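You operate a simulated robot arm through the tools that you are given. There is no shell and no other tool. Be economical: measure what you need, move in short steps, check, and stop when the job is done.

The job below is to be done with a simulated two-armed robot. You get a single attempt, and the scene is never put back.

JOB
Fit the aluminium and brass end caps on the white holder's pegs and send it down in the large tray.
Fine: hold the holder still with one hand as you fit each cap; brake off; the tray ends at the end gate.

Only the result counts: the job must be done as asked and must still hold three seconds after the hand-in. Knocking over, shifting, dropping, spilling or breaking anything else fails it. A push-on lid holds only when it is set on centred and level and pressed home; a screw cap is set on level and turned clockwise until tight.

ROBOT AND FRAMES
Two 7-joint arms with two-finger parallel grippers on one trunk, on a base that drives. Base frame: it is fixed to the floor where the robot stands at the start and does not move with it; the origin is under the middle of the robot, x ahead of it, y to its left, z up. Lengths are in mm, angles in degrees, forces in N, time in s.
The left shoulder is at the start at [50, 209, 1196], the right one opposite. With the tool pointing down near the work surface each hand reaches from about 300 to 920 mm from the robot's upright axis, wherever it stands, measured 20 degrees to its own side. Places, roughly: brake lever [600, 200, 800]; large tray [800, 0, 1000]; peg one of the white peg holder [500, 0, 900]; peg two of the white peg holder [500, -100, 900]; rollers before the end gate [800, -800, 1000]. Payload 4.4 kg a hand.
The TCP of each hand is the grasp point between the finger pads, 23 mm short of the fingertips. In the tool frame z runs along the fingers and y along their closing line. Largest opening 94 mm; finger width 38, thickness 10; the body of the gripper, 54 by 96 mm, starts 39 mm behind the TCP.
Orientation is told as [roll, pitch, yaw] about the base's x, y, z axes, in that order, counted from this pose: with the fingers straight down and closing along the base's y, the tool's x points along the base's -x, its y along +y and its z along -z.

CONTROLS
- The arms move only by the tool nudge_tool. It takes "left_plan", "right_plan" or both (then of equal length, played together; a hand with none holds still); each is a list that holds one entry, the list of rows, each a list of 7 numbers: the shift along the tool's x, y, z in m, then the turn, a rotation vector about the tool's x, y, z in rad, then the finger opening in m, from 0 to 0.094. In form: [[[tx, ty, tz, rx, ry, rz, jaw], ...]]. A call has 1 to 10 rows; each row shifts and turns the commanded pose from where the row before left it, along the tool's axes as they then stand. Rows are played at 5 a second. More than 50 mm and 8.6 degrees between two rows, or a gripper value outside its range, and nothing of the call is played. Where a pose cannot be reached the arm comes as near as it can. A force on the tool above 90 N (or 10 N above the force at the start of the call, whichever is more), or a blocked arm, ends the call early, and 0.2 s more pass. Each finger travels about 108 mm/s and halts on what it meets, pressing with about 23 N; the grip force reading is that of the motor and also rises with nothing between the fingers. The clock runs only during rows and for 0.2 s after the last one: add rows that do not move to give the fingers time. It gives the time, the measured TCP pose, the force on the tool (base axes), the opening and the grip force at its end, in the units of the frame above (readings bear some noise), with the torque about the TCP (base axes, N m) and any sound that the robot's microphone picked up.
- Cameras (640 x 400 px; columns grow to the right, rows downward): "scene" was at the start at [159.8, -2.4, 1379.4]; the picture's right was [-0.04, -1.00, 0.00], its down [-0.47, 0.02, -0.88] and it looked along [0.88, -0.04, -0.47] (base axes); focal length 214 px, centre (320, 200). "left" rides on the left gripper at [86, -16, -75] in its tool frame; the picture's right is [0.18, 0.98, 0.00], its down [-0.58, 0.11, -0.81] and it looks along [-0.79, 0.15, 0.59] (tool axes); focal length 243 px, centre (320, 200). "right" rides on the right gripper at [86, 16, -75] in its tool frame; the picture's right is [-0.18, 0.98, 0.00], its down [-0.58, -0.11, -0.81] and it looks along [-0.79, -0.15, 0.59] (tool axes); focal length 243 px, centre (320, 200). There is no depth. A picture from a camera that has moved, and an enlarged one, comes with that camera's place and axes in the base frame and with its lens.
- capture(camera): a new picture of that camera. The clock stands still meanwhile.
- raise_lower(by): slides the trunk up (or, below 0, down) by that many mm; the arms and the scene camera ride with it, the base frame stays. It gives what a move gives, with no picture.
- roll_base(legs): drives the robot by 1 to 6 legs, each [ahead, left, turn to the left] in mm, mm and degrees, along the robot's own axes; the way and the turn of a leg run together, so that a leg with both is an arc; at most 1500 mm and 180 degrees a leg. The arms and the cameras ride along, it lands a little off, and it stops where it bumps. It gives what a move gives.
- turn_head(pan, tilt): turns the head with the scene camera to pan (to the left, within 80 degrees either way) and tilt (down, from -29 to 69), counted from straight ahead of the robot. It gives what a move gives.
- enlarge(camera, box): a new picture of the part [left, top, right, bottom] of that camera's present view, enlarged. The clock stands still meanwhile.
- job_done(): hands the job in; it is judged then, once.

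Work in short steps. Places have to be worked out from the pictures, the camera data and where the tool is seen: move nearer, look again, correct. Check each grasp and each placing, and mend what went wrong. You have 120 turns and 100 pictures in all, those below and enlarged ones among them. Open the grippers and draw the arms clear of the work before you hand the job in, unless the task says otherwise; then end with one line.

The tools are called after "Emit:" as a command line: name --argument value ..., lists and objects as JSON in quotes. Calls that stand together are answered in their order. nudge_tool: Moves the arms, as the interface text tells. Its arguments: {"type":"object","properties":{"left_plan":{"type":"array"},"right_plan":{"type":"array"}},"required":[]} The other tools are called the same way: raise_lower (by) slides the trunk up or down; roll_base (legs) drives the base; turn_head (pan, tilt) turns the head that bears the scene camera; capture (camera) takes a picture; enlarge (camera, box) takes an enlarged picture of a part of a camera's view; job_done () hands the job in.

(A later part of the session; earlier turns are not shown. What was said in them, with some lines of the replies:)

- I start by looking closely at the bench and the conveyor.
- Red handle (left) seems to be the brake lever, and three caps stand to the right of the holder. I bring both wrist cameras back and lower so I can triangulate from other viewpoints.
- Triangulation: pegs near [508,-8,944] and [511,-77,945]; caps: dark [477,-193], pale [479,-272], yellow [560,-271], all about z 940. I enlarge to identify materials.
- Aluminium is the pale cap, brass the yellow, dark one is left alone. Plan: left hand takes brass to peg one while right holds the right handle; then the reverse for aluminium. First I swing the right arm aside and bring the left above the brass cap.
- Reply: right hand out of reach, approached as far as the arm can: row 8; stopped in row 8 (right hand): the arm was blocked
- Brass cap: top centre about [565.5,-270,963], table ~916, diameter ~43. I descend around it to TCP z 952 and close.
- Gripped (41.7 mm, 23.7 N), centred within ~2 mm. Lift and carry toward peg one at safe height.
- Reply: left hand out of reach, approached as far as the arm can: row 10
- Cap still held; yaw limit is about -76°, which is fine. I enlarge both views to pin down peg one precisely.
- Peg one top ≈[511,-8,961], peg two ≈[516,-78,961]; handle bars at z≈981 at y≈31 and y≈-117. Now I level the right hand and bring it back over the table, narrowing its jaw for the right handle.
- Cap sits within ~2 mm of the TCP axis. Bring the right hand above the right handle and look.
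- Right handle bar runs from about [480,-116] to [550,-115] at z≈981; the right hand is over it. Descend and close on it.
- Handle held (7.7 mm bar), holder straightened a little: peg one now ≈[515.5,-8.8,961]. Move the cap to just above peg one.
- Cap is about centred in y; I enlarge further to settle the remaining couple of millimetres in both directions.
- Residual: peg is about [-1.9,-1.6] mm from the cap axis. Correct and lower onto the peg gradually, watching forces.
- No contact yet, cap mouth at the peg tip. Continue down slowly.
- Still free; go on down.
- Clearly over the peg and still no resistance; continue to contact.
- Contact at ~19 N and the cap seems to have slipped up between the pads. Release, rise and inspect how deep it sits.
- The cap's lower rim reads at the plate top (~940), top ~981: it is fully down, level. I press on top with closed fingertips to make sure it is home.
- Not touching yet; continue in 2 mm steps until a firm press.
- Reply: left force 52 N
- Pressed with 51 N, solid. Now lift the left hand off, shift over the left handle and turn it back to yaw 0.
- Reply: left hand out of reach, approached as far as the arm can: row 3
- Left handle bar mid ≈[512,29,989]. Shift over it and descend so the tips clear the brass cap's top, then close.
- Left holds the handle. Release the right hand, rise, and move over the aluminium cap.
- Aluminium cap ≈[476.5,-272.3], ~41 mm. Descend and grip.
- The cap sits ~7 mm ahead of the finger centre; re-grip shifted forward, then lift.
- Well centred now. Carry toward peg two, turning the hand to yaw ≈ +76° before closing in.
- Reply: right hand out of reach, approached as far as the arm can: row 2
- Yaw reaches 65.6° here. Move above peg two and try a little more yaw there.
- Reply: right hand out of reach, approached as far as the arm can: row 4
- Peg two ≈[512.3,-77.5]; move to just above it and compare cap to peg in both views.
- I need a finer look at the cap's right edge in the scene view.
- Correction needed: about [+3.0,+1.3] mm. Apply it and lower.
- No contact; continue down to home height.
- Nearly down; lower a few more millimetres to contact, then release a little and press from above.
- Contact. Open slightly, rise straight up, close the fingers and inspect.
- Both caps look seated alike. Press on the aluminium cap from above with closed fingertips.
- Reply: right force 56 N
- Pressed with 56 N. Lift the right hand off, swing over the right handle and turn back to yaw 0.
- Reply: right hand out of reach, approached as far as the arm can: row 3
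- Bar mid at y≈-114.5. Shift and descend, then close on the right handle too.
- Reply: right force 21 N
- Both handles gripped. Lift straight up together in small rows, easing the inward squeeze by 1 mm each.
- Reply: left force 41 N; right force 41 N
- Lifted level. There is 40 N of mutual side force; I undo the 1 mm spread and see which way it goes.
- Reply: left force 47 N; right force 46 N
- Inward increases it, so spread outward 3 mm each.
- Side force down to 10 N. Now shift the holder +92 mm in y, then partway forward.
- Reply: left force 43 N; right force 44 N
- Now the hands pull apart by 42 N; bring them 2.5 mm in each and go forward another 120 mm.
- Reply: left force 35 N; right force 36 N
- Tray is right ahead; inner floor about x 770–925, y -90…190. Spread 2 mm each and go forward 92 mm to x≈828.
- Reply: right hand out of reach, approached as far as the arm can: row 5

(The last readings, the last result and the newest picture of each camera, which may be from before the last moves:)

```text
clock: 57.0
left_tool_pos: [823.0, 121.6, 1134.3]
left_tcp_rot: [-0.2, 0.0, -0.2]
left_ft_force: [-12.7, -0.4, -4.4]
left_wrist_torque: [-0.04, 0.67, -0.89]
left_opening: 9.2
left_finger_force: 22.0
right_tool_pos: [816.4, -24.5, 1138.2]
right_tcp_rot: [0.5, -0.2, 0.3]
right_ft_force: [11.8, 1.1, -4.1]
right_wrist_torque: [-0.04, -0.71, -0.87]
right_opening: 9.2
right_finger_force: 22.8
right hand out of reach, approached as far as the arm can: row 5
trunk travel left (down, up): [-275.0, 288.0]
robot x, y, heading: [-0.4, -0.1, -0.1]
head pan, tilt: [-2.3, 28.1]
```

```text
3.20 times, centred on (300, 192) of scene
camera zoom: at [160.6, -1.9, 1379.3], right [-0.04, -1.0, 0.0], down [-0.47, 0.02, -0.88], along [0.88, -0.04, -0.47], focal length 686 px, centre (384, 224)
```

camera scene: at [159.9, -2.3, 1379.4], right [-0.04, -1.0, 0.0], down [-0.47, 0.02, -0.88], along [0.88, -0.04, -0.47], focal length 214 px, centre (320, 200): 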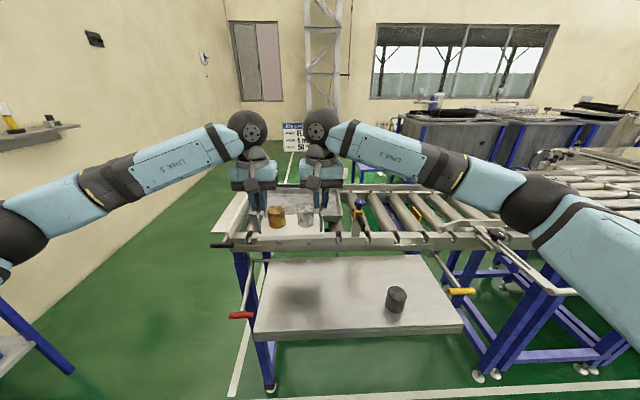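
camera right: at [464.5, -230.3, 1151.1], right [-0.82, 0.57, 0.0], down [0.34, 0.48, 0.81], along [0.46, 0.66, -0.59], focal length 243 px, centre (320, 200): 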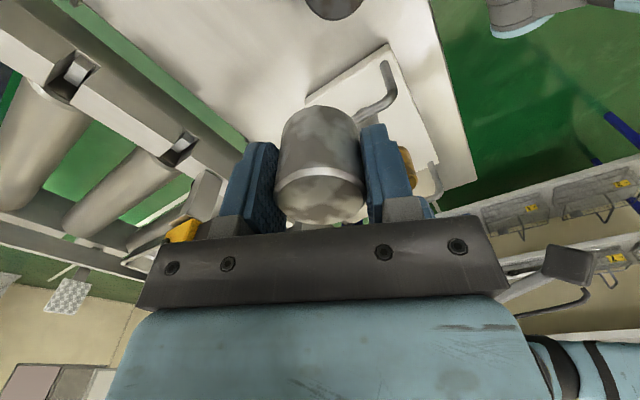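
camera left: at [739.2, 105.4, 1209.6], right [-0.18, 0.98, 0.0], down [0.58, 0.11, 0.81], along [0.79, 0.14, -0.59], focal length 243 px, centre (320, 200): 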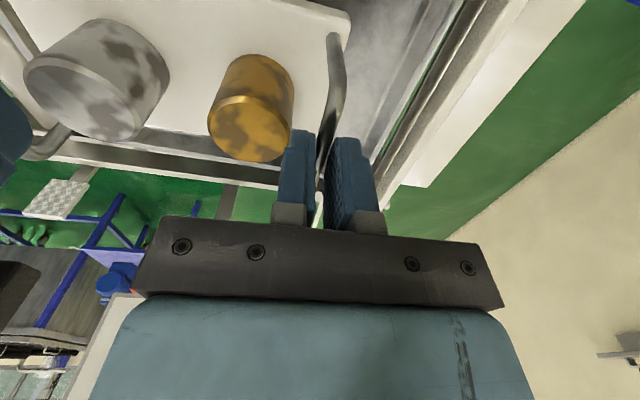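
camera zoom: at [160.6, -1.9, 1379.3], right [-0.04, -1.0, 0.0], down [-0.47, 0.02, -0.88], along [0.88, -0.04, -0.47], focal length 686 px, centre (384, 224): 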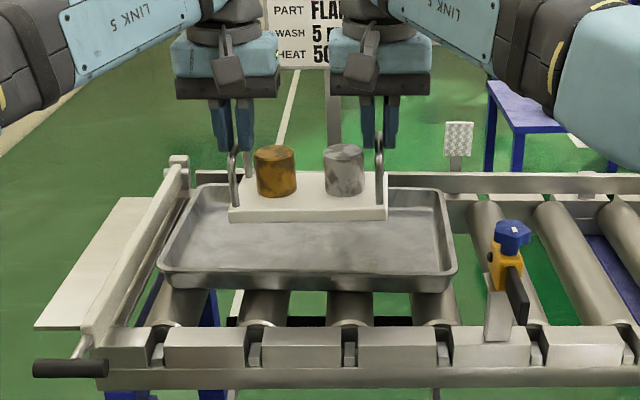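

Right arm is at its reach limit (x≈817); the plate's near edge would sit too near the tray wall. I line up the left hand with it, then roll the base 25 mm forward.

Emit:
nudge_tool --left_plan '[[[0.005, 0, 0, 0, 0, 0, 0], [0, 0, 0, 0, 0, 0, 0]]]' --right_plan '[[[0.002, 0, 0, 0, 0, 0, 0], [0, 0, 0, 0, 0, 0, 0]]]'

Emit:
roll_base --legs '[[25, 0, 0]]'

```text
clock: 57.6
left_tool_pos: [820.8, 119.7, 1133.2]
left_tcp_rot: [-0.1, 0.1, -0.2]
left_ft_force: [-12.2, -12.4, -4.5]
left_wrist_torque: [-0.25, 0.31, -0.87]
left_opening: 8.5
left_finger_force: 23.0
right_tool_pos: [813.6, -25.2, 1137.4]
right_tcp_rot: [0.5, 0.0, 0.2]
right_ft_force: [12.6, 12.2, -3.7]
right_wrist_torque: [0.24, -0.35, -0.87]
right_opening: 8.4
right_finger_force: 23.0
trunk travel left (down, up): [-275.0, 288.0]
robot x, y, heading: [0.7, 1.8, 0.0]
head pan, tilt: [-2.3, 28.1]
```

```text
clock: 58.4
left_tool_pos: [841.7, 121.9, 1135.4]
left_tcp_rot: [-0.1, -0.1, -0.2]
left_ft_force: [-13.1, -24.5, -4.5]
left_wrist_torque: [-0.55, 0.21, -0.89]
left_opening: 8.5
left_finger_force: 22.9
right_tool_pos: [836.2, -26.0, 1139.2]
right_tcp_rot: [0.4, -0.1, 0.2]
right_ft_force: [13.0, 24.9, -5.1]
right_wrist_torque: [0.52, -0.23, -0.89]
right_opening: 8.7
right_finger_force: 23.1
trunk travel left (down, up): [-275.0, 288.0]
robot x, y, heading: [26.8, -1.6, -0.0]
head pan, tilt: [-2.3, 28.1]
```

Rolled fine. Square the hands up and lower 45 mm.

Emit:
nudge_tool --left_plan '[[[0.004, -0.0012, 0, 0, 0, 0, 0], [0, 0, 0.015, 0, 0, 0, 0], [0, 0, 0.015, 0, 0, 0, 0], [0, 0, 0.013, 0, 0, 0, 0], [0, 0, 0, 0, 0, 0, 0]]]' --right_plan '[[[-0.002, 0.0012, 0, 0, 0, 0, 0], [0, 0, 0.016, 0, 0, 0, 0], [0, 0, 0.016, 0, 0, 0, 0], [0, 0, 0.013, 0, 0, 0, 0], [0, 0, 0, 0, 0, 0, 0]]]'

Emit:
enlarge --camera "scene" --box '[220, 150, 380, 250]'

```text
clock: 59.6
left_tool_pos: [840.5, 122.0, 1091.0]
left_tcp_rot: [0.0, -0.1, 0.0]
left_ft_force: [9.1, 24.2, -5.8]
left_wrist_torque: [0.53, -0.4, 0.71]
left_opening: 7.8
left_finger_force: 23.6
right_tool_pos: [839.1, -25.6, 1093.0]
right_tcp_rot: [0.6, 0.0, 0.1]
right_ft_force: [-8.6, -24.4, -3.1]
right_wrist_torque: [-0.52, 0.45, 0.7]
right_opening: 7.7
right_finger_force: 23.1
trunk travel left (down, up): [-275.0, 288.0]
robot x, y, heading: [23.5, -1.6, -0.1]
head pan, tilt: [-2.3, 28.1]
```

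```text
4.00 times, centred on (300, 200) of scene
camera zoom: at [185.3, -2.4, 1379.2], right [-0.04, -1.0, 0.0], down [-0.47, 0.02, -0.88], along [0.88, -0.04, -0.47], focal length 858 px, centre (400, 200)
```

zoom: 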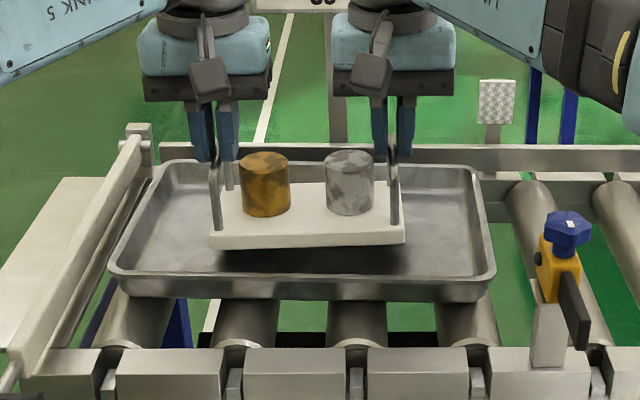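

Inside the tray outline with margin. Continue lowering in small rows until contact.

Emit:
nudge_tool --left_plan '[[[0, 0.001, 0.005, 0, 0, 0, 0], [0, 0, 0.005, 0, 0, 0, 0], [0, 0, 0.005, 0, 0, 0, 0], [0, 0, 0, 0, 0, 0, 0]]]' --right_plan '[[[0, -0.001, 0.006, 0, 0, 0, 0], [0, 0, 0.006, 0, 0, 0, 0], [0, 0, 0.005, 0, 0, 0, 0], [0, 0, 0, 0, 0, 0, 0]]]'

```text
clock: 60.6
left_tool_pos: [839.1, 120.6, 1074.4]
left_tcp_rot: [0.0, 0.2, -0.1]
left_ft_force: [6.5, 23.1, -4.5]
left_wrist_torque: [0.47, -0.12, 0.66]
left_opening: 7.5
left_finger_force: 23.2
right_tool_pos: [839.3, -25.6, 1075.5]
right_tcp_rot: [0.5, 0.1, 0.2]
right_ft_force: [-6.2, -22.5, -4.6]
right_wrist_torque: [-0.47, 0.09, 0.32]
right_opening: 7.8
right_finger_force: 23.1
trunk travel left (down, up): [-275.0, 288.0]
robot x, y, heading: [27.5, 0.8, 0.1]
head pan, tilt: [-2.3, 28.1]
```

No contact yet (weight still ~4.5 N a hand); lower further by small rows.

Emit:
nudge_tool --left_plan '[[[0, 0.001, 0.003, 0, 0, 0, 0], [0, 0, 0.003, 0, 0, 0, 0], [0, 0, 0.003, 0, 0, 0, 0], [0, 0, 0, 0, 0, 0, 0]]]' --right_plan '[[[0, -0.001, 0.003, 0, 0, 0, 0], [0, 0, 0.003, 0, 0, 0, 0], [0, 0, 0.003, 0, 0, 0, 0], [0, 0, 0, 0, 0, 0, 0]]]'

Emit:
enlarge --camera "scene" --box '[220, 150, 380, 250]'

```text
clock: 61.6
left_tool_pos: [838.0, 120.6, 1071.6]
left_tcp_rot: [-0.1, -0.2, -0.2]
left_ft_force: [9.0, 5.1, 14.8]
left_wrist_torque: [0.15, -0.26, 0.85]
left_opening: 8.2
left_finger_force: 23.1
right_tool_pos: [839.2, -25.8, 1070.0]
right_tcp_rot: [0.5, -0.2, 0.3]
right_ft_force: [-3.6, -10.3, 3.6]
right_wrist_torque: [-0.21, 0.83, 0.31]
right_opening: 7.6
right_finger_force: 23.3
trunk travel left (down, up): [-275.0, 288.0]
robot x, y, heading: [24.2, 1.9, -0.1]
head pan, tilt: [-2.3, 28.1]
```

```text
4.00 times, centred on (300, 200) of scene
camera zoom: at [182.2, -3.5, 1379.9], right [-0.04, -1.0, 0.0], down [-0.47, 0.02, -0.88], along [0.88, -0.04, -0.47], focal length 858 px, centre (400, 200)
```

zoom: 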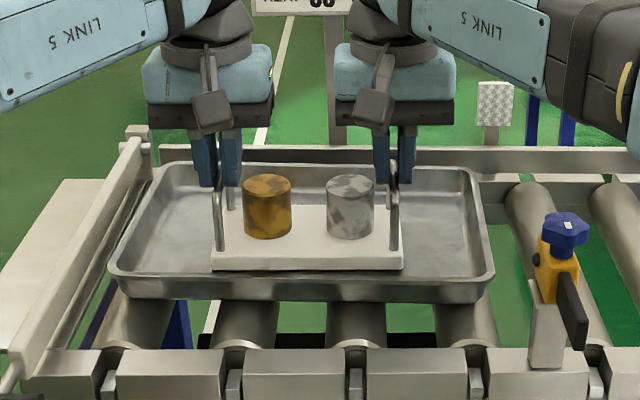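

Landed (floor z≈985). Open both hands slightly and rise straight up.

Emit:
nudge_tool --left_plan '[[[0, 0, 0, 0, 0, 0, 0.016], [0, 0, 0, 0, 0, 0, 0.018], [0, 0, -0.02, 0, 0, 0, 0.018], [0, 0, -0.04, 0, 0, 0, 0.02], [0, 0, -0.04, 0, 0, 0, 0.03], [0, 0, 0, 0, 0, 0, 0.03]]]' --right_plan '[[[0, 0, 0, 0, 0, 0, 0.016], [0, 0, 0, 0, 0, 0, 0.018], [0, 0, -0.02, 0, 0, 0, 0.018], [0, 0, -0.04, 0, 0, 0, 0.02], [0, 0, -0.04, 0, 0, 0, 0.03], [0, 0, 0, 0, 0, 0, 0.03]]]'

Emit:
capture --camera "scene"

Emit:
enlarge --camera "scene" --box '[380, 150, 640, 310]'

```text
clock: 63.0
left_tool_pos: [839.4, 120.1, 1167.8]
left_tcp_rot: [0.0, 0.1, -0.2]
left_ft_force: [0.7, -0.5, -0.3]
left_wrist_torque: [0.0, 0.0, -0.03]
left_opening: 29.7
left_finger_force: 0.1
right_tool_pos: [841.7, -29.1, 1164.3]
right_tcp_rot: [0.6, -0.1, 0.2]
right_ft_force: [0.0, 0.0, -0.7]
right_wrist_torque: [-0.04, 0.04, -0.01]
right_opening: 29.9
right_finger_force: 0.0
trunk travel left (down, up): [-275.0, 288.0]
robot x, y, heading: [24.5, -2.3, 0.2]
head pan, tilt: [-2.3, 28.1]
```

```text
34 pictures are left
camera scene: at [185.1, -2.5, 1379.2], right [-0.04, -1.0, 0.0], down [-0.47, 0.02, -0.88], along [0.88, -0.04, -0.47], focal length 214 px, centre (320, 200)
```

scene: 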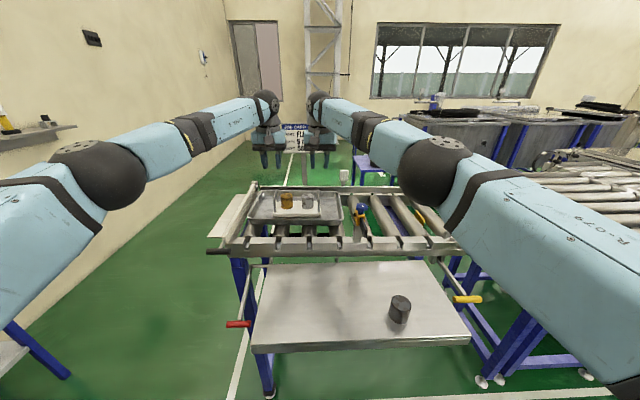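

```text
2.46 times, centred on (510, 230) of scene
camera zoom: at [185.1, -2.5, 1379.2], right [-0.04, -1.0, 0.0], down [-0.47, 0.02, -0.88], along [0.88, -0.04, -0.47], focal length 528 px, centre (-148, 126)
```

zoom: 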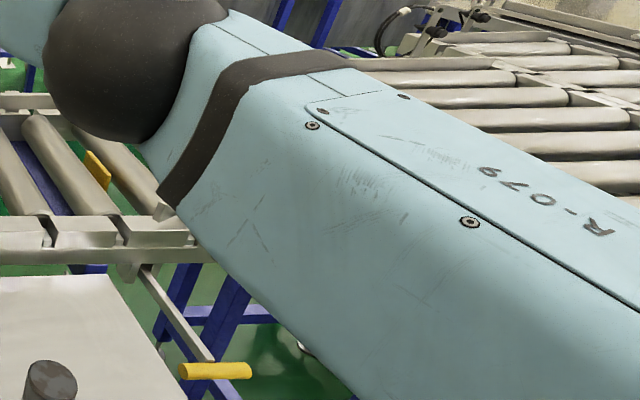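

Holder stands in the tray. The red lever handle triangulates to ≈[528,192,839], pivot ≈[657,185,912]. I draw both arms back to view the lever and the rest of the lane.

Emit:
nudge_tool --left_plan '[[[0.045, 0.006, 0, 0, 0, 0, 0.03], [0.045, 0.006, 0, 0, 0, 0, 0.03], [0.045, 0.006, 0, 0, 0, 0, 0.03], [0.045, 0.006, 0, 0, 0, 0, 0.05], [0.045, 0.006, 0, 0, 0, 0, 0.05], [0.045, 0.006, 0, 0, 0, 0, 0.05], [0.045, 0.006, 0, 0, 0, 0, 0.05], [0.045, 0.006, 0, 0, 0, 0, 0.05]]]' --right_plan '[[[0.04, 0, -0.01, 0, 0, 0, 0.03], [0.04, 0, -0.01, 0, 0, 0, 0.03], [0.04, 0, -0.01, 0, 0, 0, 0.03], [0.04, -0.02, 0, 0, 0, 0, 0.03], [0.04, -0.02, 0, 0, 0, 0, 0.03], [0.04, -0.02, 0, 0, 0, 0, 0.03], [0.04, -0.02, 0, 0, 0, 0, 0.03], [0.04, -0.02, 0, 0, 0, 0, 0.03]]]'

Emit:
nudge_tool --left_plan '[[[0, 0.004, 0.04, 0, 0, 0, 0.06], [0, 0.004, 0.04, 0, 0, 0, 0.06], [0, 0.004, 0.04, 0, 0, 0, 0.06], [0, 0.004, 0.04, 0, 0, 0, 0.06]]]'

Emit:
capture --camera "left"

Emit:
capture --camera "scene"

Emit:
capture --camera "right"

```text
clock: 64.8
left_tool_pos: [474.2, 170.0, 1169.3]
left_tcp_rot: [-0.1, -0.1, -0.1]
left_ft_force: [-0.3, -0.5, -0.1]
left_wrist_torque: [0.0, -0.03, 0.01]
left_opening: 49.9
left_finger_force: 0.1
right_tool_pos: [515.5, -128.0, 1193.5]
right_tcp_rot: [0.6, -0.2, 0.1]
right_ft_force: [-0.4, 0.1, 0.5]
right_wrist_torque: [0.01, -0.03, 0.02]
right_opening: 29.8
right_finger_force: 0.1
trunk travel left (down, up): [-275.0, 288.0]
robot x, y, heading: [28.0, -3.5, 0.1]
head pan, tilt: [-2.3, 28.1]
```

```text
clock: 65.8
left_tool_pos: [477.7, 187.5, 1008.5]
left_tcp_rot: [-0.1, -0.1, -0.2]
left_ft_force: [-0.4, -0.9, 0.4]
left_wrist_torque: [0.02, 0.0, 0.01]
left_opening: 60.0
left_finger_force: 0.2
right_tool_pos: [517.5, -126.8, 1192.8]
right_tcp_rot: [0.5, 0.0, 0.2]
right_ft_force: [0.1, 0.1, 0.1]
right_wrist_torque: [-0.01, 0.03, -0.01]
right_opening: 29.8
right_finger_force: 0.0
trunk travel left (down, up): [-275.0, 288.0]
robot x, y, heading: [22.9, -5.4, 0.2]
head pan, tilt: [-2.3, 28.1]
```

```text
32 pictures are left
camera left: at [392.3, 171.1, 1083.6], right [-0.18, 0.98, 0.0], down [0.58, 0.11, 0.81], along [0.79, 0.14, -0.59], focal length 243 px, centre (320, 200)
```

left: 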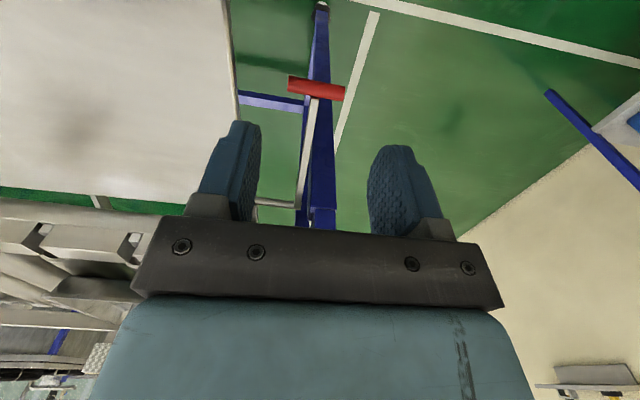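

```text
31 pictures are left
camera scene: at [184.1, -1.9, 1379.5], right [-0.04, -1.0, 0.0], down [-0.47, 0.02, -0.88], along [0.88, -0.04, -0.47], focal length 214 px, centre (320, 200)
```

scene: 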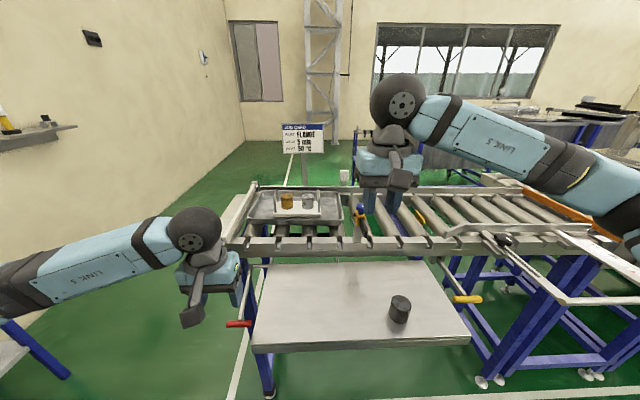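

```text
30 pictures are left
camera right: at [430.4, -111.5, 1267.0], right [0.18, 0.98, 0.01], down [0.58, -0.11, 0.81], along [0.79, -0.14, -0.59], focal length 243 px, centre (320, 200)
```

right: 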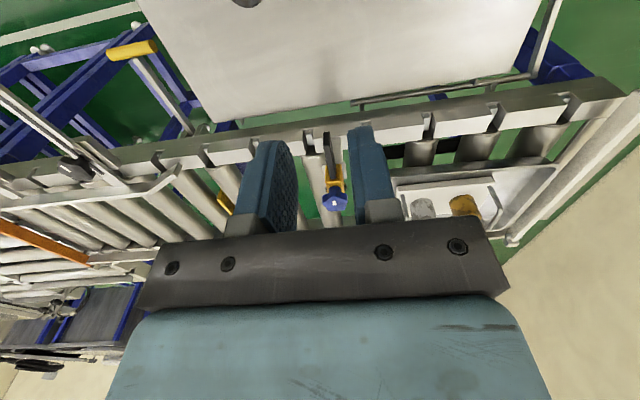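

I enlarge the lane for anything that could block the tray (yellow tongue, sensor, guide), and the lever.

Emit:
enlarge --camera "right" --box '[120, 110, 420, 250]'

Emit:
enlarge --camera "scene" --box '[330, 180, 530, 260]'

Emit:
enlarge --camera "left" --box '[240, 40, 400, 240]'

```text
2.13 times, centred on (270, 180) of right
camera zoom: at [430.4, -111.5, 1267.0], right [0.18, 0.98, 0.01], down [0.58, -0.11, 0.81], along [0.79, -0.14, -0.59], focal length 518 px, centre (427, 243)
```

zoom: 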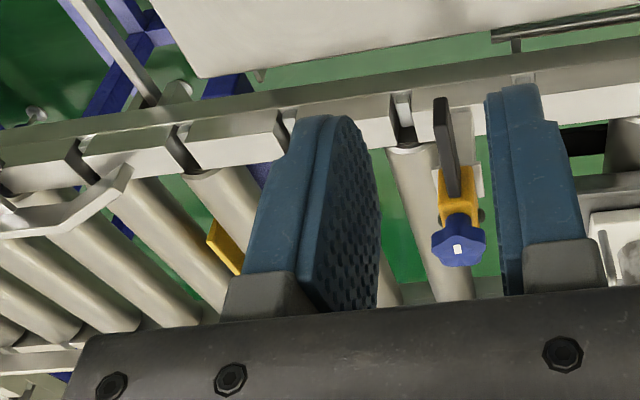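

```text
3.20 times, centred on (430, 220) of scene
camera zoom: at [184.1, -1.9, 1379.5], right [-0.04, -1.0, 0.0], down [-0.47, 0.02, -0.88], along [0.88, -0.04, -0.47], focal length 686 px, centre (-32, 136)
```

zoom: 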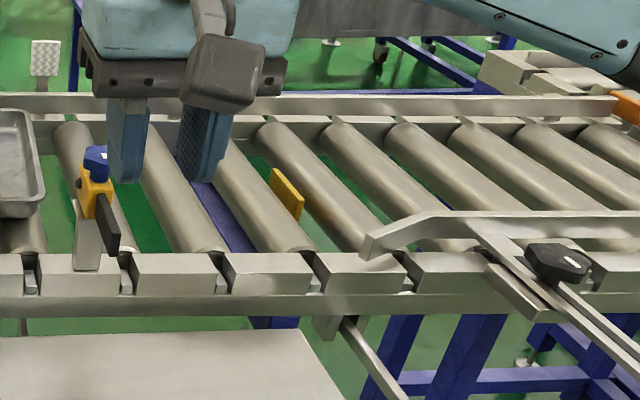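

```text
2.00 times, centred on (320, 140) of left
camera zoom: at [392.3, 171.1, 1083.6], right [-0.18, 0.98, 0.0], down [0.58, 0.11, 0.81], along [0.79, 0.14, -0.59], focal length 485 px, centre (320, 320)
```

zoom: 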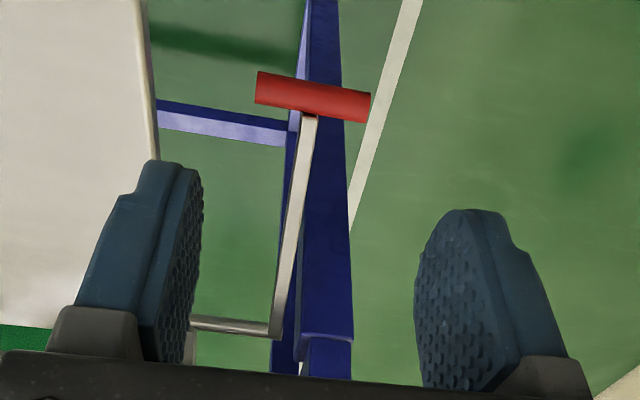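

The red T-handle (60 mm long along y) is at ≈[521,189,850], pivoting about a y axis, so I can pinch its ends along y. Lower the left hand around it.

Emit:
nudge_tool --left_plan '[[[-0.043, 0.002, 0, 0, 0, 0, 0.08], [0, 0, 0.04, 0, 0, 0, 0.08], [0, 0, 0.04, 0, 0, 0, 0.08], [0, 0, 0.03, 0, 0, 0, 0.08], [0, 0, 0, 0, 0, 0, 0.08]]]'

Emit:
capture --camera "left"

```text
clock: 67.0
left_tool_pos: [519.2, 189.1, 896.4]
left_tcp_rot: [0.0, 0.0, -0.1]
left_ft_force: [0.6, 0.6, 0.0]
left_wrist_torque: [-0.01, 0.01, -0.02]
left_opening: 80.0
left_finger_force: 0.2
right_tool_pos: [517.8, -126.3, 1193.0]
right_tcp_rot: [0.6, -0.2, 0.1]
right_ft_force: [-0.2, 0.0, 0.1]
right_wrist_torque: [0.0, -0.02, 0.0]
right_opening: 29.9
right_finger_force: 0.0
trunk travel left (down, up): [-275.0, 288.0]
robot x, y, heading: [25.8, 0.0, 0.1]
head pan, tilt: [-2.3, 28.1]
```

```text
26 pictures are left
camera left: at [434.4, 173.7, 971.8], right [-0.18, 0.98, 0.0], down [0.58, 0.11, 0.81], along [0.79, 0.15, -0.59], focal length 243 px, centre (320, 200)
```

left: 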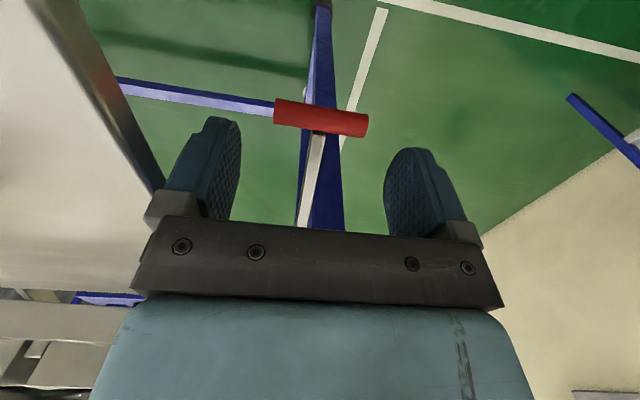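

Refined handle centre ≈[530,193,834]. Move onto it and close on its ends.

Emit:
nudge_tool --left_plan '[[[-0.011, 0.004, 0.02, 0, 0, 0, 0.08], [0, 0, 0.02, 0, 0, 0, 0.08], [0, 0, 0.018, 0, 0, 0, 0.08], [0, 0, 0, 0, 0, 0, 0.065], [0, 0, 0, 0, 0, 0, 0.05], [0, 0, 0, 0, 0, 0, 0.05]]]'

Emit:
capture --camera "left"

```text
clock: 68.4
left_tool_pos: [532.3, 191.5, 841.8]
left_tcp_rot: [-0.1, -0.2, -0.2]
left_ft_force: [3.7, -11.3, 13.4]
left_wrist_torque: [-0.84, 0.03, -0.76]
left_opening: 75.1
left_finger_force: 45.0
right_tool_pos: [517.0, -128.1, 1193.6]
right_tcp_rot: [0.5, -0.1, 0.2]
right_ft_force: [0.0, -0.3, 0.0]
right_wrist_torque: [0.02, 0.01, -0.01]
right_opening: 30.0
right_finger_force: 0.0
trunk travel left (down, up): [-275.0, 288.0]
robot x, y, heading: [24.9, -0.7, -0.1]
head pan, tilt: [-2.3, 28.1]
```

```text
25 pictures are left
camera left: at [446.6, 176.2, 916.6], right [-0.18, 0.98, 0.0], down [0.58, 0.11, 0.81], along [0.79, 0.14, -0.59], focal length 243 px, centre (320, 200)
```

left: 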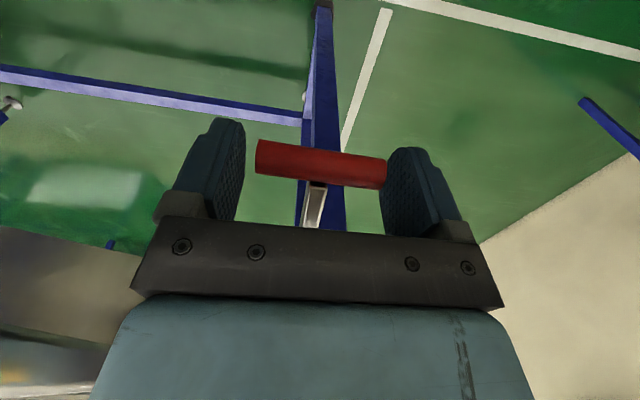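

The handle's +y end touches one finger first; open, shift +6 mm in y and close again.

Emit:
nudge_tool --left_plan '[[[0, 0, 0, 0, 0, 0, 0.084], [0, 0.006, 0, 0, 0, 0, 0.084], [0, 0, 0.006, 0, 0, 0, 0.084], [0, 0, 0, 0, 0, 0, 0.065], [0, 0, 0, 0, 0, 0, 0.05], [0, 0, 0, 0, 0, 0, 0.05]]]'

Emit:
capture --camera "left"

```text
clock: 69.8
left_tool_pos: [532.8, 195.0, 836.2]
left_tcp_rot: [-0.1, -0.1, -0.3]
left_ft_force: [3.1, -46.3, 5.6]
left_wrist_torque: [-0.36, -0.05, 0.34]
left_opening: 81.6
left_finger_force: 22.9
right_tool_pos: [517.1, -130.5, 1192.2]
right_tcp_rot: [0.7, -0.1, 0.1]
right_ft_force: [-0.7, 1.0, 0.2]
right_wrist_torque: [0.0, 0.02, -0.01]
right_opening: 30.1
right_finger_force: 0.0
trunk travel left (down, up): [-275.0, 288.0]
robot x, y, heading: [21.8, 2.6, -0.2]
head pan, tilt: [-2.3, 28.1]
```

```text
24 pictures are left
camera left: at [447.2, 179.5, 910.3], right [-0.18, 0.98, 0.0], down [0.58, 0.11, 0.81], along [0.79, 0.14, -0.59], focal length 243 px, centre (320, 200)
```

left: 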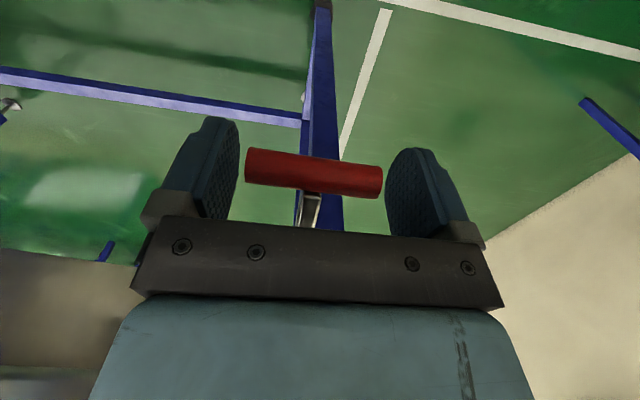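

Contact appears to be the −y finger against the lever's linkage on the +x side. I open, back off 16 mm in −x and 4 mm in −y, and close on the handle ends again.

Emit:
nudge_tool --left_plan '[[[0, -0.004, 0, 0, 0, 0, 0.09], [0.016, -0.002, 0, 0, 0, 0, 0.09], [0, 0, 0, 0, 0, 0, 0.07], [0, 0, 0, 0, 0, 0, 0.05], [0, 0, 0, 0, 0, 0, 0.05]]]'

Emit:
capture --camera "left"

```text
clock: 71.0
left_tool_pos: [517.5, 191.7, 832.8]
left_tcp_rot: [-0.1, -0.1, -0.3]
left_ft_force: [3.7, -26.5, -2.7]
left_wrist_torque: [0.04, 0.19, -0.5]
left_opening: 75.1
left_finger_force: 45.0
right_tool_pos: [517.4, -129.6, 1191.7]
right_tcp_rot: [0.8, -0.1, 0.2]
right_ft_force: [0.5, 0.6, 0.4]
right_wrist_torque: [0.0, -0.01, 0.0]
right_opening: 30.2
right_finger_force: 0.1
trunk travel left (down, up): [-275.0, 288.0]
robot x, y, heading: [23.5, 1.5, 0.1]
head pan, tilt: [-2.3, 28.1]
```

```text
23 pictures are left
camera left: at [431.4, 176.1, 908.5], right [-0.18, 0.98, 0.0], down [0.58, 0.11, 0.81], along [0.79, 0.14, -0.59], focal length 243 px, centre (320, 200)
```

left: 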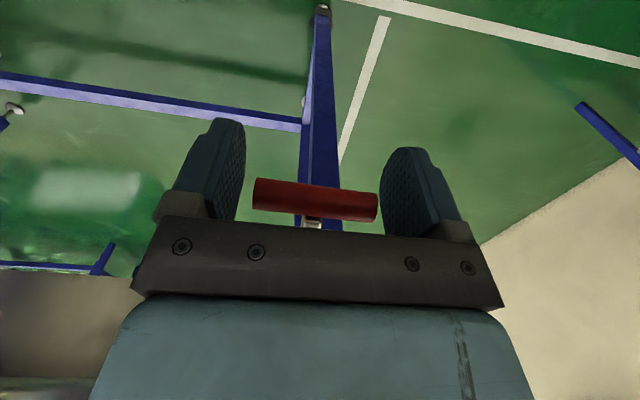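

The opening of exactly 75.1 again means the handle really is 75 mm and was gripped. I re-centre on it (+12 mm x, −2 mm y) and close.

Emit:
nudge_tool --left_plan '[[[0, -0.002, 0, 0, 0, 0, 0.085], [-0.011, 0, 0, 0, 0, 0, 0.085], [0, 0, 0, 0, 0, 0, 0.07], [0, 0, 0, 0, 0, 0, 0.05], [0, 0, 0, 0, 0, 0, 0.05]]]'

```text
clock: 72.2
left_tool_pos: [528.2, 192.7, 833.0]
left_tcp_rot: [0.0, 0.0, -0.1]
left_ft_force: [-4.8, -2.8, -3.4]
left_wrist_torque: [0.54, 0.19, 0.15]
left_opening: 75.1
left_finger_force: 44.6
right_tool_pos: [518.2, -127.4, 1192.2]
right_tcp_rot: [0.6, -0.1, 0.2]
right_ft_force: [-0.3, 0.6, 0.2]
right_wrist_torque: [0.02, -0.04, -0.01]
right_opening: 30.0
right_finger_force: 0.0
trunk travel left (down, up): [-275.0, 288.0]
robot x, y, heading: [26.2, -2.0, -0.1]
head pan, tilt: [-2.3, 28.1]
```

Handle gripped with little side load. Test lifting along its arc by ~10 mm.

Emit:
nudge_tool --left_plan '[[[0.0026, 0, -0.0043, 0, 0, 0, 0.05], [0.0026, 0, -0.0043, 0, 0, 0, 0.05], [0, 0, 0, 0, 0, 0, 0.05]]]'

```text
clock: 73.0
left_tool_pos: [524.8, 192.5, 841.1]
left_tcp_rot: [0.0, 0.0, 0.1]
left_ft_force: [14.9, 5.4, -4.6]
left_wrist_torque: [0.13, 0.87, -0.01]
left_opening: 75.1
left_finger_force: 44.9
right_tool_pos: [519.0, -125.5, 1191.5]
right_tcp_rot: [0.5, 0.0, 0.2]
right_ft_force: [-0.3, -0.7, 0.6]
right_wrist_torque: [-0.01, -0.03, -0.01]
right_opening: 29.8
right_finger_force: 0.1
trunk travel left (down, up): [-275.0, 288.0]
robot x, y, heading: [23.2, -2.7, 0.2]
head pan, tilt: [-2.3, 28.1]
```

It moves up with little resistance. Continue the arc upward ~30 mm.

Emit:
nudge_tool --left_plan '[[[0.001, 0, -0.008, 0, 0, 0, 0.05], [0.002, 0, -0.008, 0, 0, 0, 0.05], [0.002, 0, -0.008, 0, 0, 0, 0.05], [0.002, 0, -0.008, 0, 0, 0, 0.05], [0, 0, 0, 0, 0, 0, 0.05]]]'

Emit:
capture --camera "scene"

```text
clock: 74.2
left_tool_pos: [518.0, 191.1, 874.2]
left_tcp_rot: [-0.1, 0.0, -0.2]
left_ft_force: [17.8, 12.0, -7.7]
left_wrist_torque: [0.11, 1.03, -0.09]
left_opening: 75.4
left_finger_force: 44.6
right_tool_pos: [519.6, -125.1, 1191.6]
right_tcp_rot: [0.6, 0.1, 0.2]
right_ft_force: [0.4, 0.1, 0.5]
right_wrist_torque: [0.03, 0.01, 0.02]
right_opening: 30.1
right_finger_force: 0.0
trunk travel left (down, up): [-275.0, 288.0]
robot x, y, heading: [26.2, 4.0, 0.2]
head pan, tilt: [-2.3, 28.1]
```

```text
22 pictures are left
camera scene: at [186.9, -1.0, 1379.0], right [-0.04, -1.0, 0.0], down [-0.47, 0.02, -0.88], along [0.88, -0.04, -0.47], focal length 214 px, centre (320, 200)
```

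scene: 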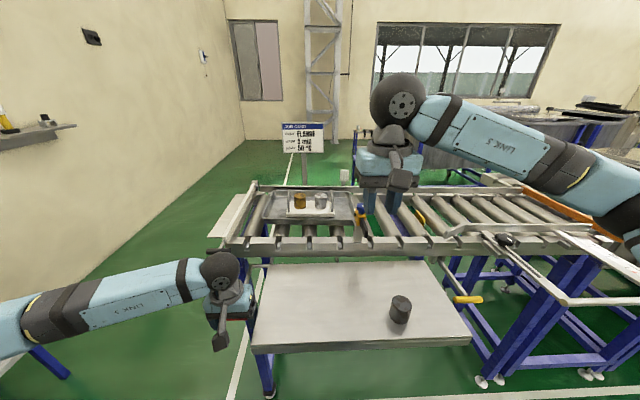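

The brake releases as the lever rises: the tray has started to roll on its own. Raise a bit more and let time run.

Emit:
nudge_tool --left_plan '[[[0.001, 0, -0.008, 0, 0, 0, 0.05], [0.001, 0, -0.008, 0, 0, 0, 0.05], [0, 0, -0.006, 0, 0, 0, 0.05], [0, 0, 0, 0, 0, 0, 0.05], [0, 0, 0, 0, 0, 0, 0.05], [0, 0, 0, 0, 0, 0, 0.05]]]'

Emit:
capture --camera "scene"

```text
clock: 75.6
left_tool_pos: [514.2, 191.7, 894.6]
left_tcp_rot: [-0.1, 0.2, -0.3]
left_ft_force: [-9.2, -10.1, -30.0]
left_wrist_torque: [-0.15, 0.54, -0.19]
left_opening: 75.5
left_finger_force: 45.3
right_tool_pos: [518.9, -127.4, 1192.1]
right_tcp_rot: [0.5, 0.0, 0.2]
right_ft_force: [0.9, -0.4, -0.1]
right_wrist_torque: [-0.02, -0.01, -0.02]
right_opening: 29.8
right_finger_force: 0.1
trunk travel left (down, up): [-275.0, 288.0]
robot x, y, heading: [21.4, 1.5, 0.0]
head pan, tilt: [-2.3, 28.1]
```

```text
21 pictures are left
camera scene: at [185.7, -2.5, 1379.1], right [-0.04, -1.0, 0.0], down [-0.47, 0.02, -0.88], along [0.88, -0.04, -0.47], focal length 214 px, centre (320, 200)
```

scene: 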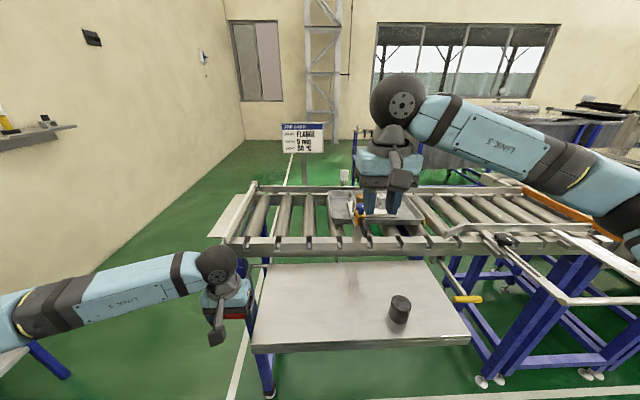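

Lever is at its upper stop and the tray is rolling down. Hold and let more time pass.

Emit:
nudge_tool --left_plan '[[[0, 0, 0.002, 0, 0, 0, 0.05], [0, 0, 0, 0, 0, 0, 0.05], [0, 0, 0, 0, 0, 0, 0.05], [0, 0, 0, 0, 0, 0, 0.05], [0, 0, 0, 0, 0, 0, 0.05], [0, 0, 0, 0, 0, 0, 0.05], [0, 0, 0, 0, 0, 0, 0.05], [0, 0, 0, 0, 0, 0, 0.05]]]'

Emit:
capture --camera "scene"

```text
clock: 77.4
left_tool_pos: [515.3, 190.2, 896.4]
left_tcp_rot: [-0.1, -0.1, -0.1]
left_ft_force: [0.1, -12.0, -3.6]
left_wrist_torque: [-0.68, -0.24, -0.34]
left_opening: 75.3
left_finger_force: 45.0
right_tool_pos: [518.3, -128.3, 1192.8]
right_tcp_rot: [0.7, 0.0, 0.1]
right_ft_force: [-0.1, 0.6, -0.4]
right_wrist_torque: [0.02, -0.01, -0.05]
right_opening: 29.9
right_finger_force: 0.0
trunk travel left (down, up): [-275.0, 288.0]
robot x, y, heading: [23.9, 3.0, 0.1]
head pan, tilt: [-2.3, 28.1]
```

```text
20 pictures are left
camera scene: at [184.5, -3.6, 1379.4], right [-0.04, -1.0, 0.0], down [-0.47, 0.02, -0.88], along [0.88, -0.04, -0.47], focal length 214 px, centre (320, 200)
```

scene: 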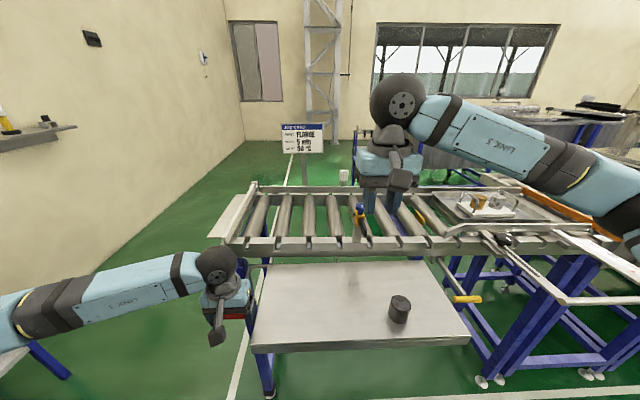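

The tray has reached the end region. Let another second pass and look closely.

Emit:
nudge_tool --left_plan '[[[0, 0, 0, 0, 0, 0, 0.05], [0, 0, 0, 0, 0, 0, 0.05], [0, 0, 0, 0, 0, 0, 0.05], [0, 0, 0, 0, 0, 0, 0.05], [0, 0, 0, 0, 0, 0, 0.05], [0, 0, 0, 0, 0, 0, 0.05]]]'

Emit:
enlarge --camera "scene" --box '[400, 160, 640, 280]'

```text
clock: 78.8
left_tool_pos: [514.1, 190.3, 895.4]
left_tcp_rot: [0.0, -0.1, -0.1]
left_ft_force: [8.3, -11.5, 2.2]
left_wrist_torque: [-0.32, -0.96, 0.01]
left_opening: 75.3
left_finger_force: 45.2
right_tool_pos: [518.4, -127.6, 1193.4]
right_tcp_rot: [0.6, 0.0, 0.2]
right_ft_force: [0.0, -0.4, 0.9]
right_wrist_torque: [-0.04, -0.06, 0.03]
right_opening: 29.8
right_finger_force: 0.2
trunk travel left (down, up): [-275.0, 288.0]
robot x, y, heading: [22.1, -0.1, 0.2]
head pan, tilt: [-2.3, 28.1]
```

```text
2.67 times, centred on (520, 220) of scene
camera zoom: at [184.5, -3.9, 1379.4], right [-0.04, -1.0, 0.0], down [-0.47, 0.02, -0.88], along [0.88, -0.04, -0.47], focal length 572 px, centre (-213, 147)
```

zoom: 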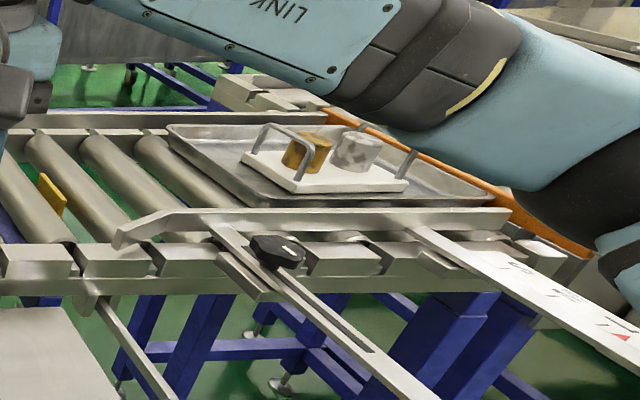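

Tray sits against the orange end gate, caps still on. Release the lever gently and see whether it stays up.

Emit:
nudge_tool --left_plan '[[[0, 0.001, 0, 0, 0, 0, 0.08], [0, 0, 0, 0, 0, 0, 0.084], [0, 0, 0, 0, 0, 0, 0.084], [0, 0, 0, 0, 0, 0, 0.084]]]'

Emit:
capture --camera "left"

```text
clock: 79.8
left_tool_pos: [513.9, 192.4, 894.2]
left_tcp_rot: [-0.1, 0.1, -0.1]
left_ft_force: [-1.0, 0.0, -0.7]
left_wrist_torque: [0.0, 0.02, 0.0]
left_opening: 84.2
left_finger_force: 0.1
right_tool_pos: [517.4, -127.1, 1193.1]
right_tcp_rot: [0.5, 0.0, 0.2]
right_ft_force: [0.2, 0.4, -0.5]
right_wrist_torque: [0.0, 0.02, -0.02]
right_opening: 30.0
right_finger_force: 0.1
trunk travel left (down, up): [-275.0, 288.0]
robot x, y, heading: [22.9, 0.0, 0.1]
head pan, tilt: [-2.3, 28.1]
```

```text
18 pictures are left
camera left: at [428.4, 176.0, 969.1], right [-0.18, 0.98, 0.0], down [0.58, 0.11, 0.81], along [0.79, 0.15, -0.59], focal length 243 px, centre (320, 200)
```

left: 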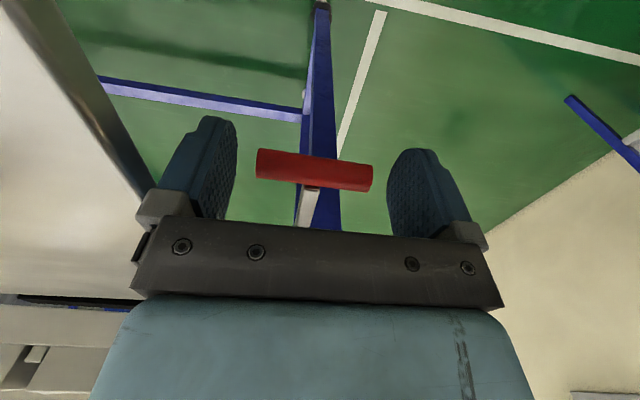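

Lever stays up on its own. Withdraw the left hand upward, and move the right arm back for a clear view.

Emit:
nudge_tool --left_plan '[[[0, 0, -0.04, 0, 0, 0, 0.084], [0, 0, -0.045, 0, 0, 0, 0.084], [0, 0, -0.045, 0, 0, 0, 0.084], [0.01, 0, -0.045, 0, 0, 0, 0.084], [0.02, 0, -0.045, 0, 0, 0, 0.084], [0.03, 0, 0, 0, 0, 0, 0.084]]]' --right_plan '[[[0.03, -0.02, 0, 0, 0, 0, 0.05], [0.03, -0.02, 0, 0, 0, 0, 0.05], [0.03, -0.02, 0, 0, 0, 0, 0.05], [0.02, -0.02, -0.03, 0, 0, 0, 0.05], [0, -0.01, -0.04, 0, 0, 0, 0.05], [0, 0, -0.04, 0, 0, 0, 0.05]]]'

Emit:
turn_head --pan -40 --tilt 25

Emit:
capture --camera "scene"

```text
clock: 81.2
left_tool_pos: [451.5, 194.2, 1113.9]
left_tcp_rot: [-0.2, -0.1, -0.1]
left_ft_force: [-0.3, 0.6, 1.2]
left_wrist_torque: [-0.01, 0.0, 0.0]
left_opening: 84.2
left_finger_force: 0.1
right_tool_pos: [410.9, -216.5, 1306.1]
right_tcp_rot: [0.5, -0.1, 0.3]
right_ft_force: [0.2, -0.9, -0.6]
right_wrist_torque: [-0.06, -0.04, -0.01]
right_opening: 50.1
right_finger_force: 0.0
trunk travel left (down, up): [-275.0, 288.0]
robot x, y, heading: [19.6, -1.3, -0.2]
head pan, tilt: [-2.3, 28.1]
```

```text
clock: 82.2
left_tool_pos: [453.9, 192.7, 1113.2]
left_tcp_rot: [-0.1, 0.0, 0.0]
left_ft_force: [0.5, -0.3, -0.4]
left_wrist_torque: [-0.02, 0.0, 0.01]
left_opening: 83.8
left_finger_force: 0.1
right_tool_pos: [412.2, -219.1, 1303.9]
right_tcp_rot: [0.4, 0.0, 0.3]
right_ft_force: [0.1, 1.0, 0.3]
right_wrist_torque: [0.01, 0.04, 0.02]
right_opening: 50.0
right_finger_force: 0.1
trunk travel left (down, up): [-275.0, 288.0]
robot x, y, heading: [24.1, -1.8, 0.1]
head pan, tilt: [-40.0, 25.0]
```

```text
17 pictures are left
camera scene: at [163.6, -57.9, 1384.4], right [-0.64, -0.77, 0.0], down [-0.32, 0.27, -0.91], along [0.69, -0.58, -0.42], focal length 214 px, centre (320, 200)
```

scene: 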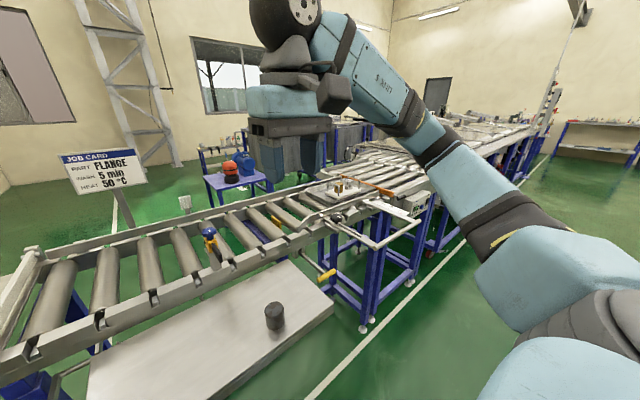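

Emit:
enlarge --camera "scene" --box '[280, 160, 430, 260]'

Emit:
capture --camera "left"

```text
4.00 times, centred on (355, 210) of scene
camera zoom: at [163.6, -57.9, 1384.4], right [-0.64, -0.77, 0.0], down [-0.32, 0.27, -0.91], along [0.69, -0.58, -0.42], focal length 858 px, centre (180, 160)
```

zoom: 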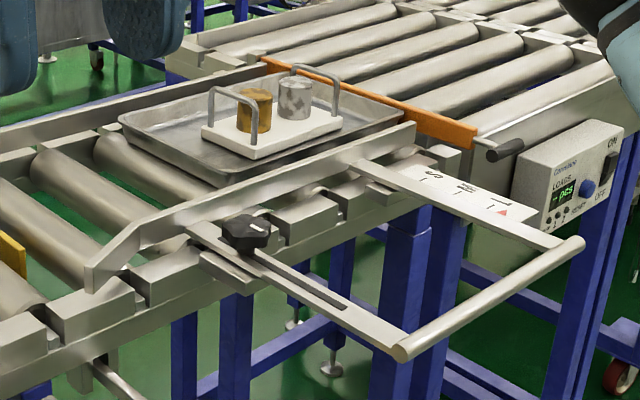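

```text
15 pictures are left
camera left: at [367.4, 177.1, 1187.9], right [-0.18, 0.98, 0.0], down [0.58, 0.11, 0.81], along [0.79, 0.15, -0.59], focal length 243 px, centre (320, 200)
```

left: 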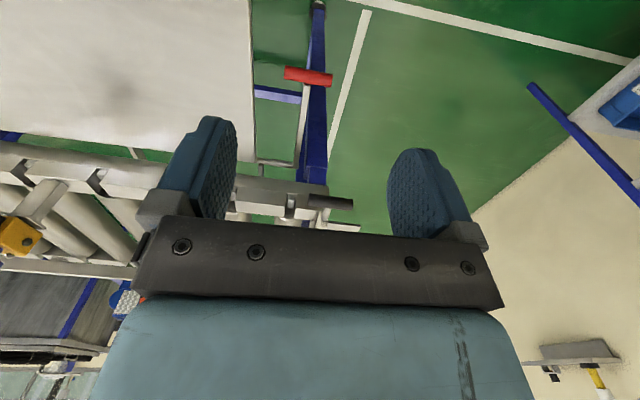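

Tray rests at the orange end gate with both caps seated on the holder, the brake lever is still up (off), the dark cap is untouched, and both hands are open and clear. Handing in.

Emit:
job_done

```text
The job is handed in.
```

I pressed the brass and aluminium caps home on the holder's pegs and set the holder in the large tray. With the brake off, the tray rolled down and now rests at the end gate.
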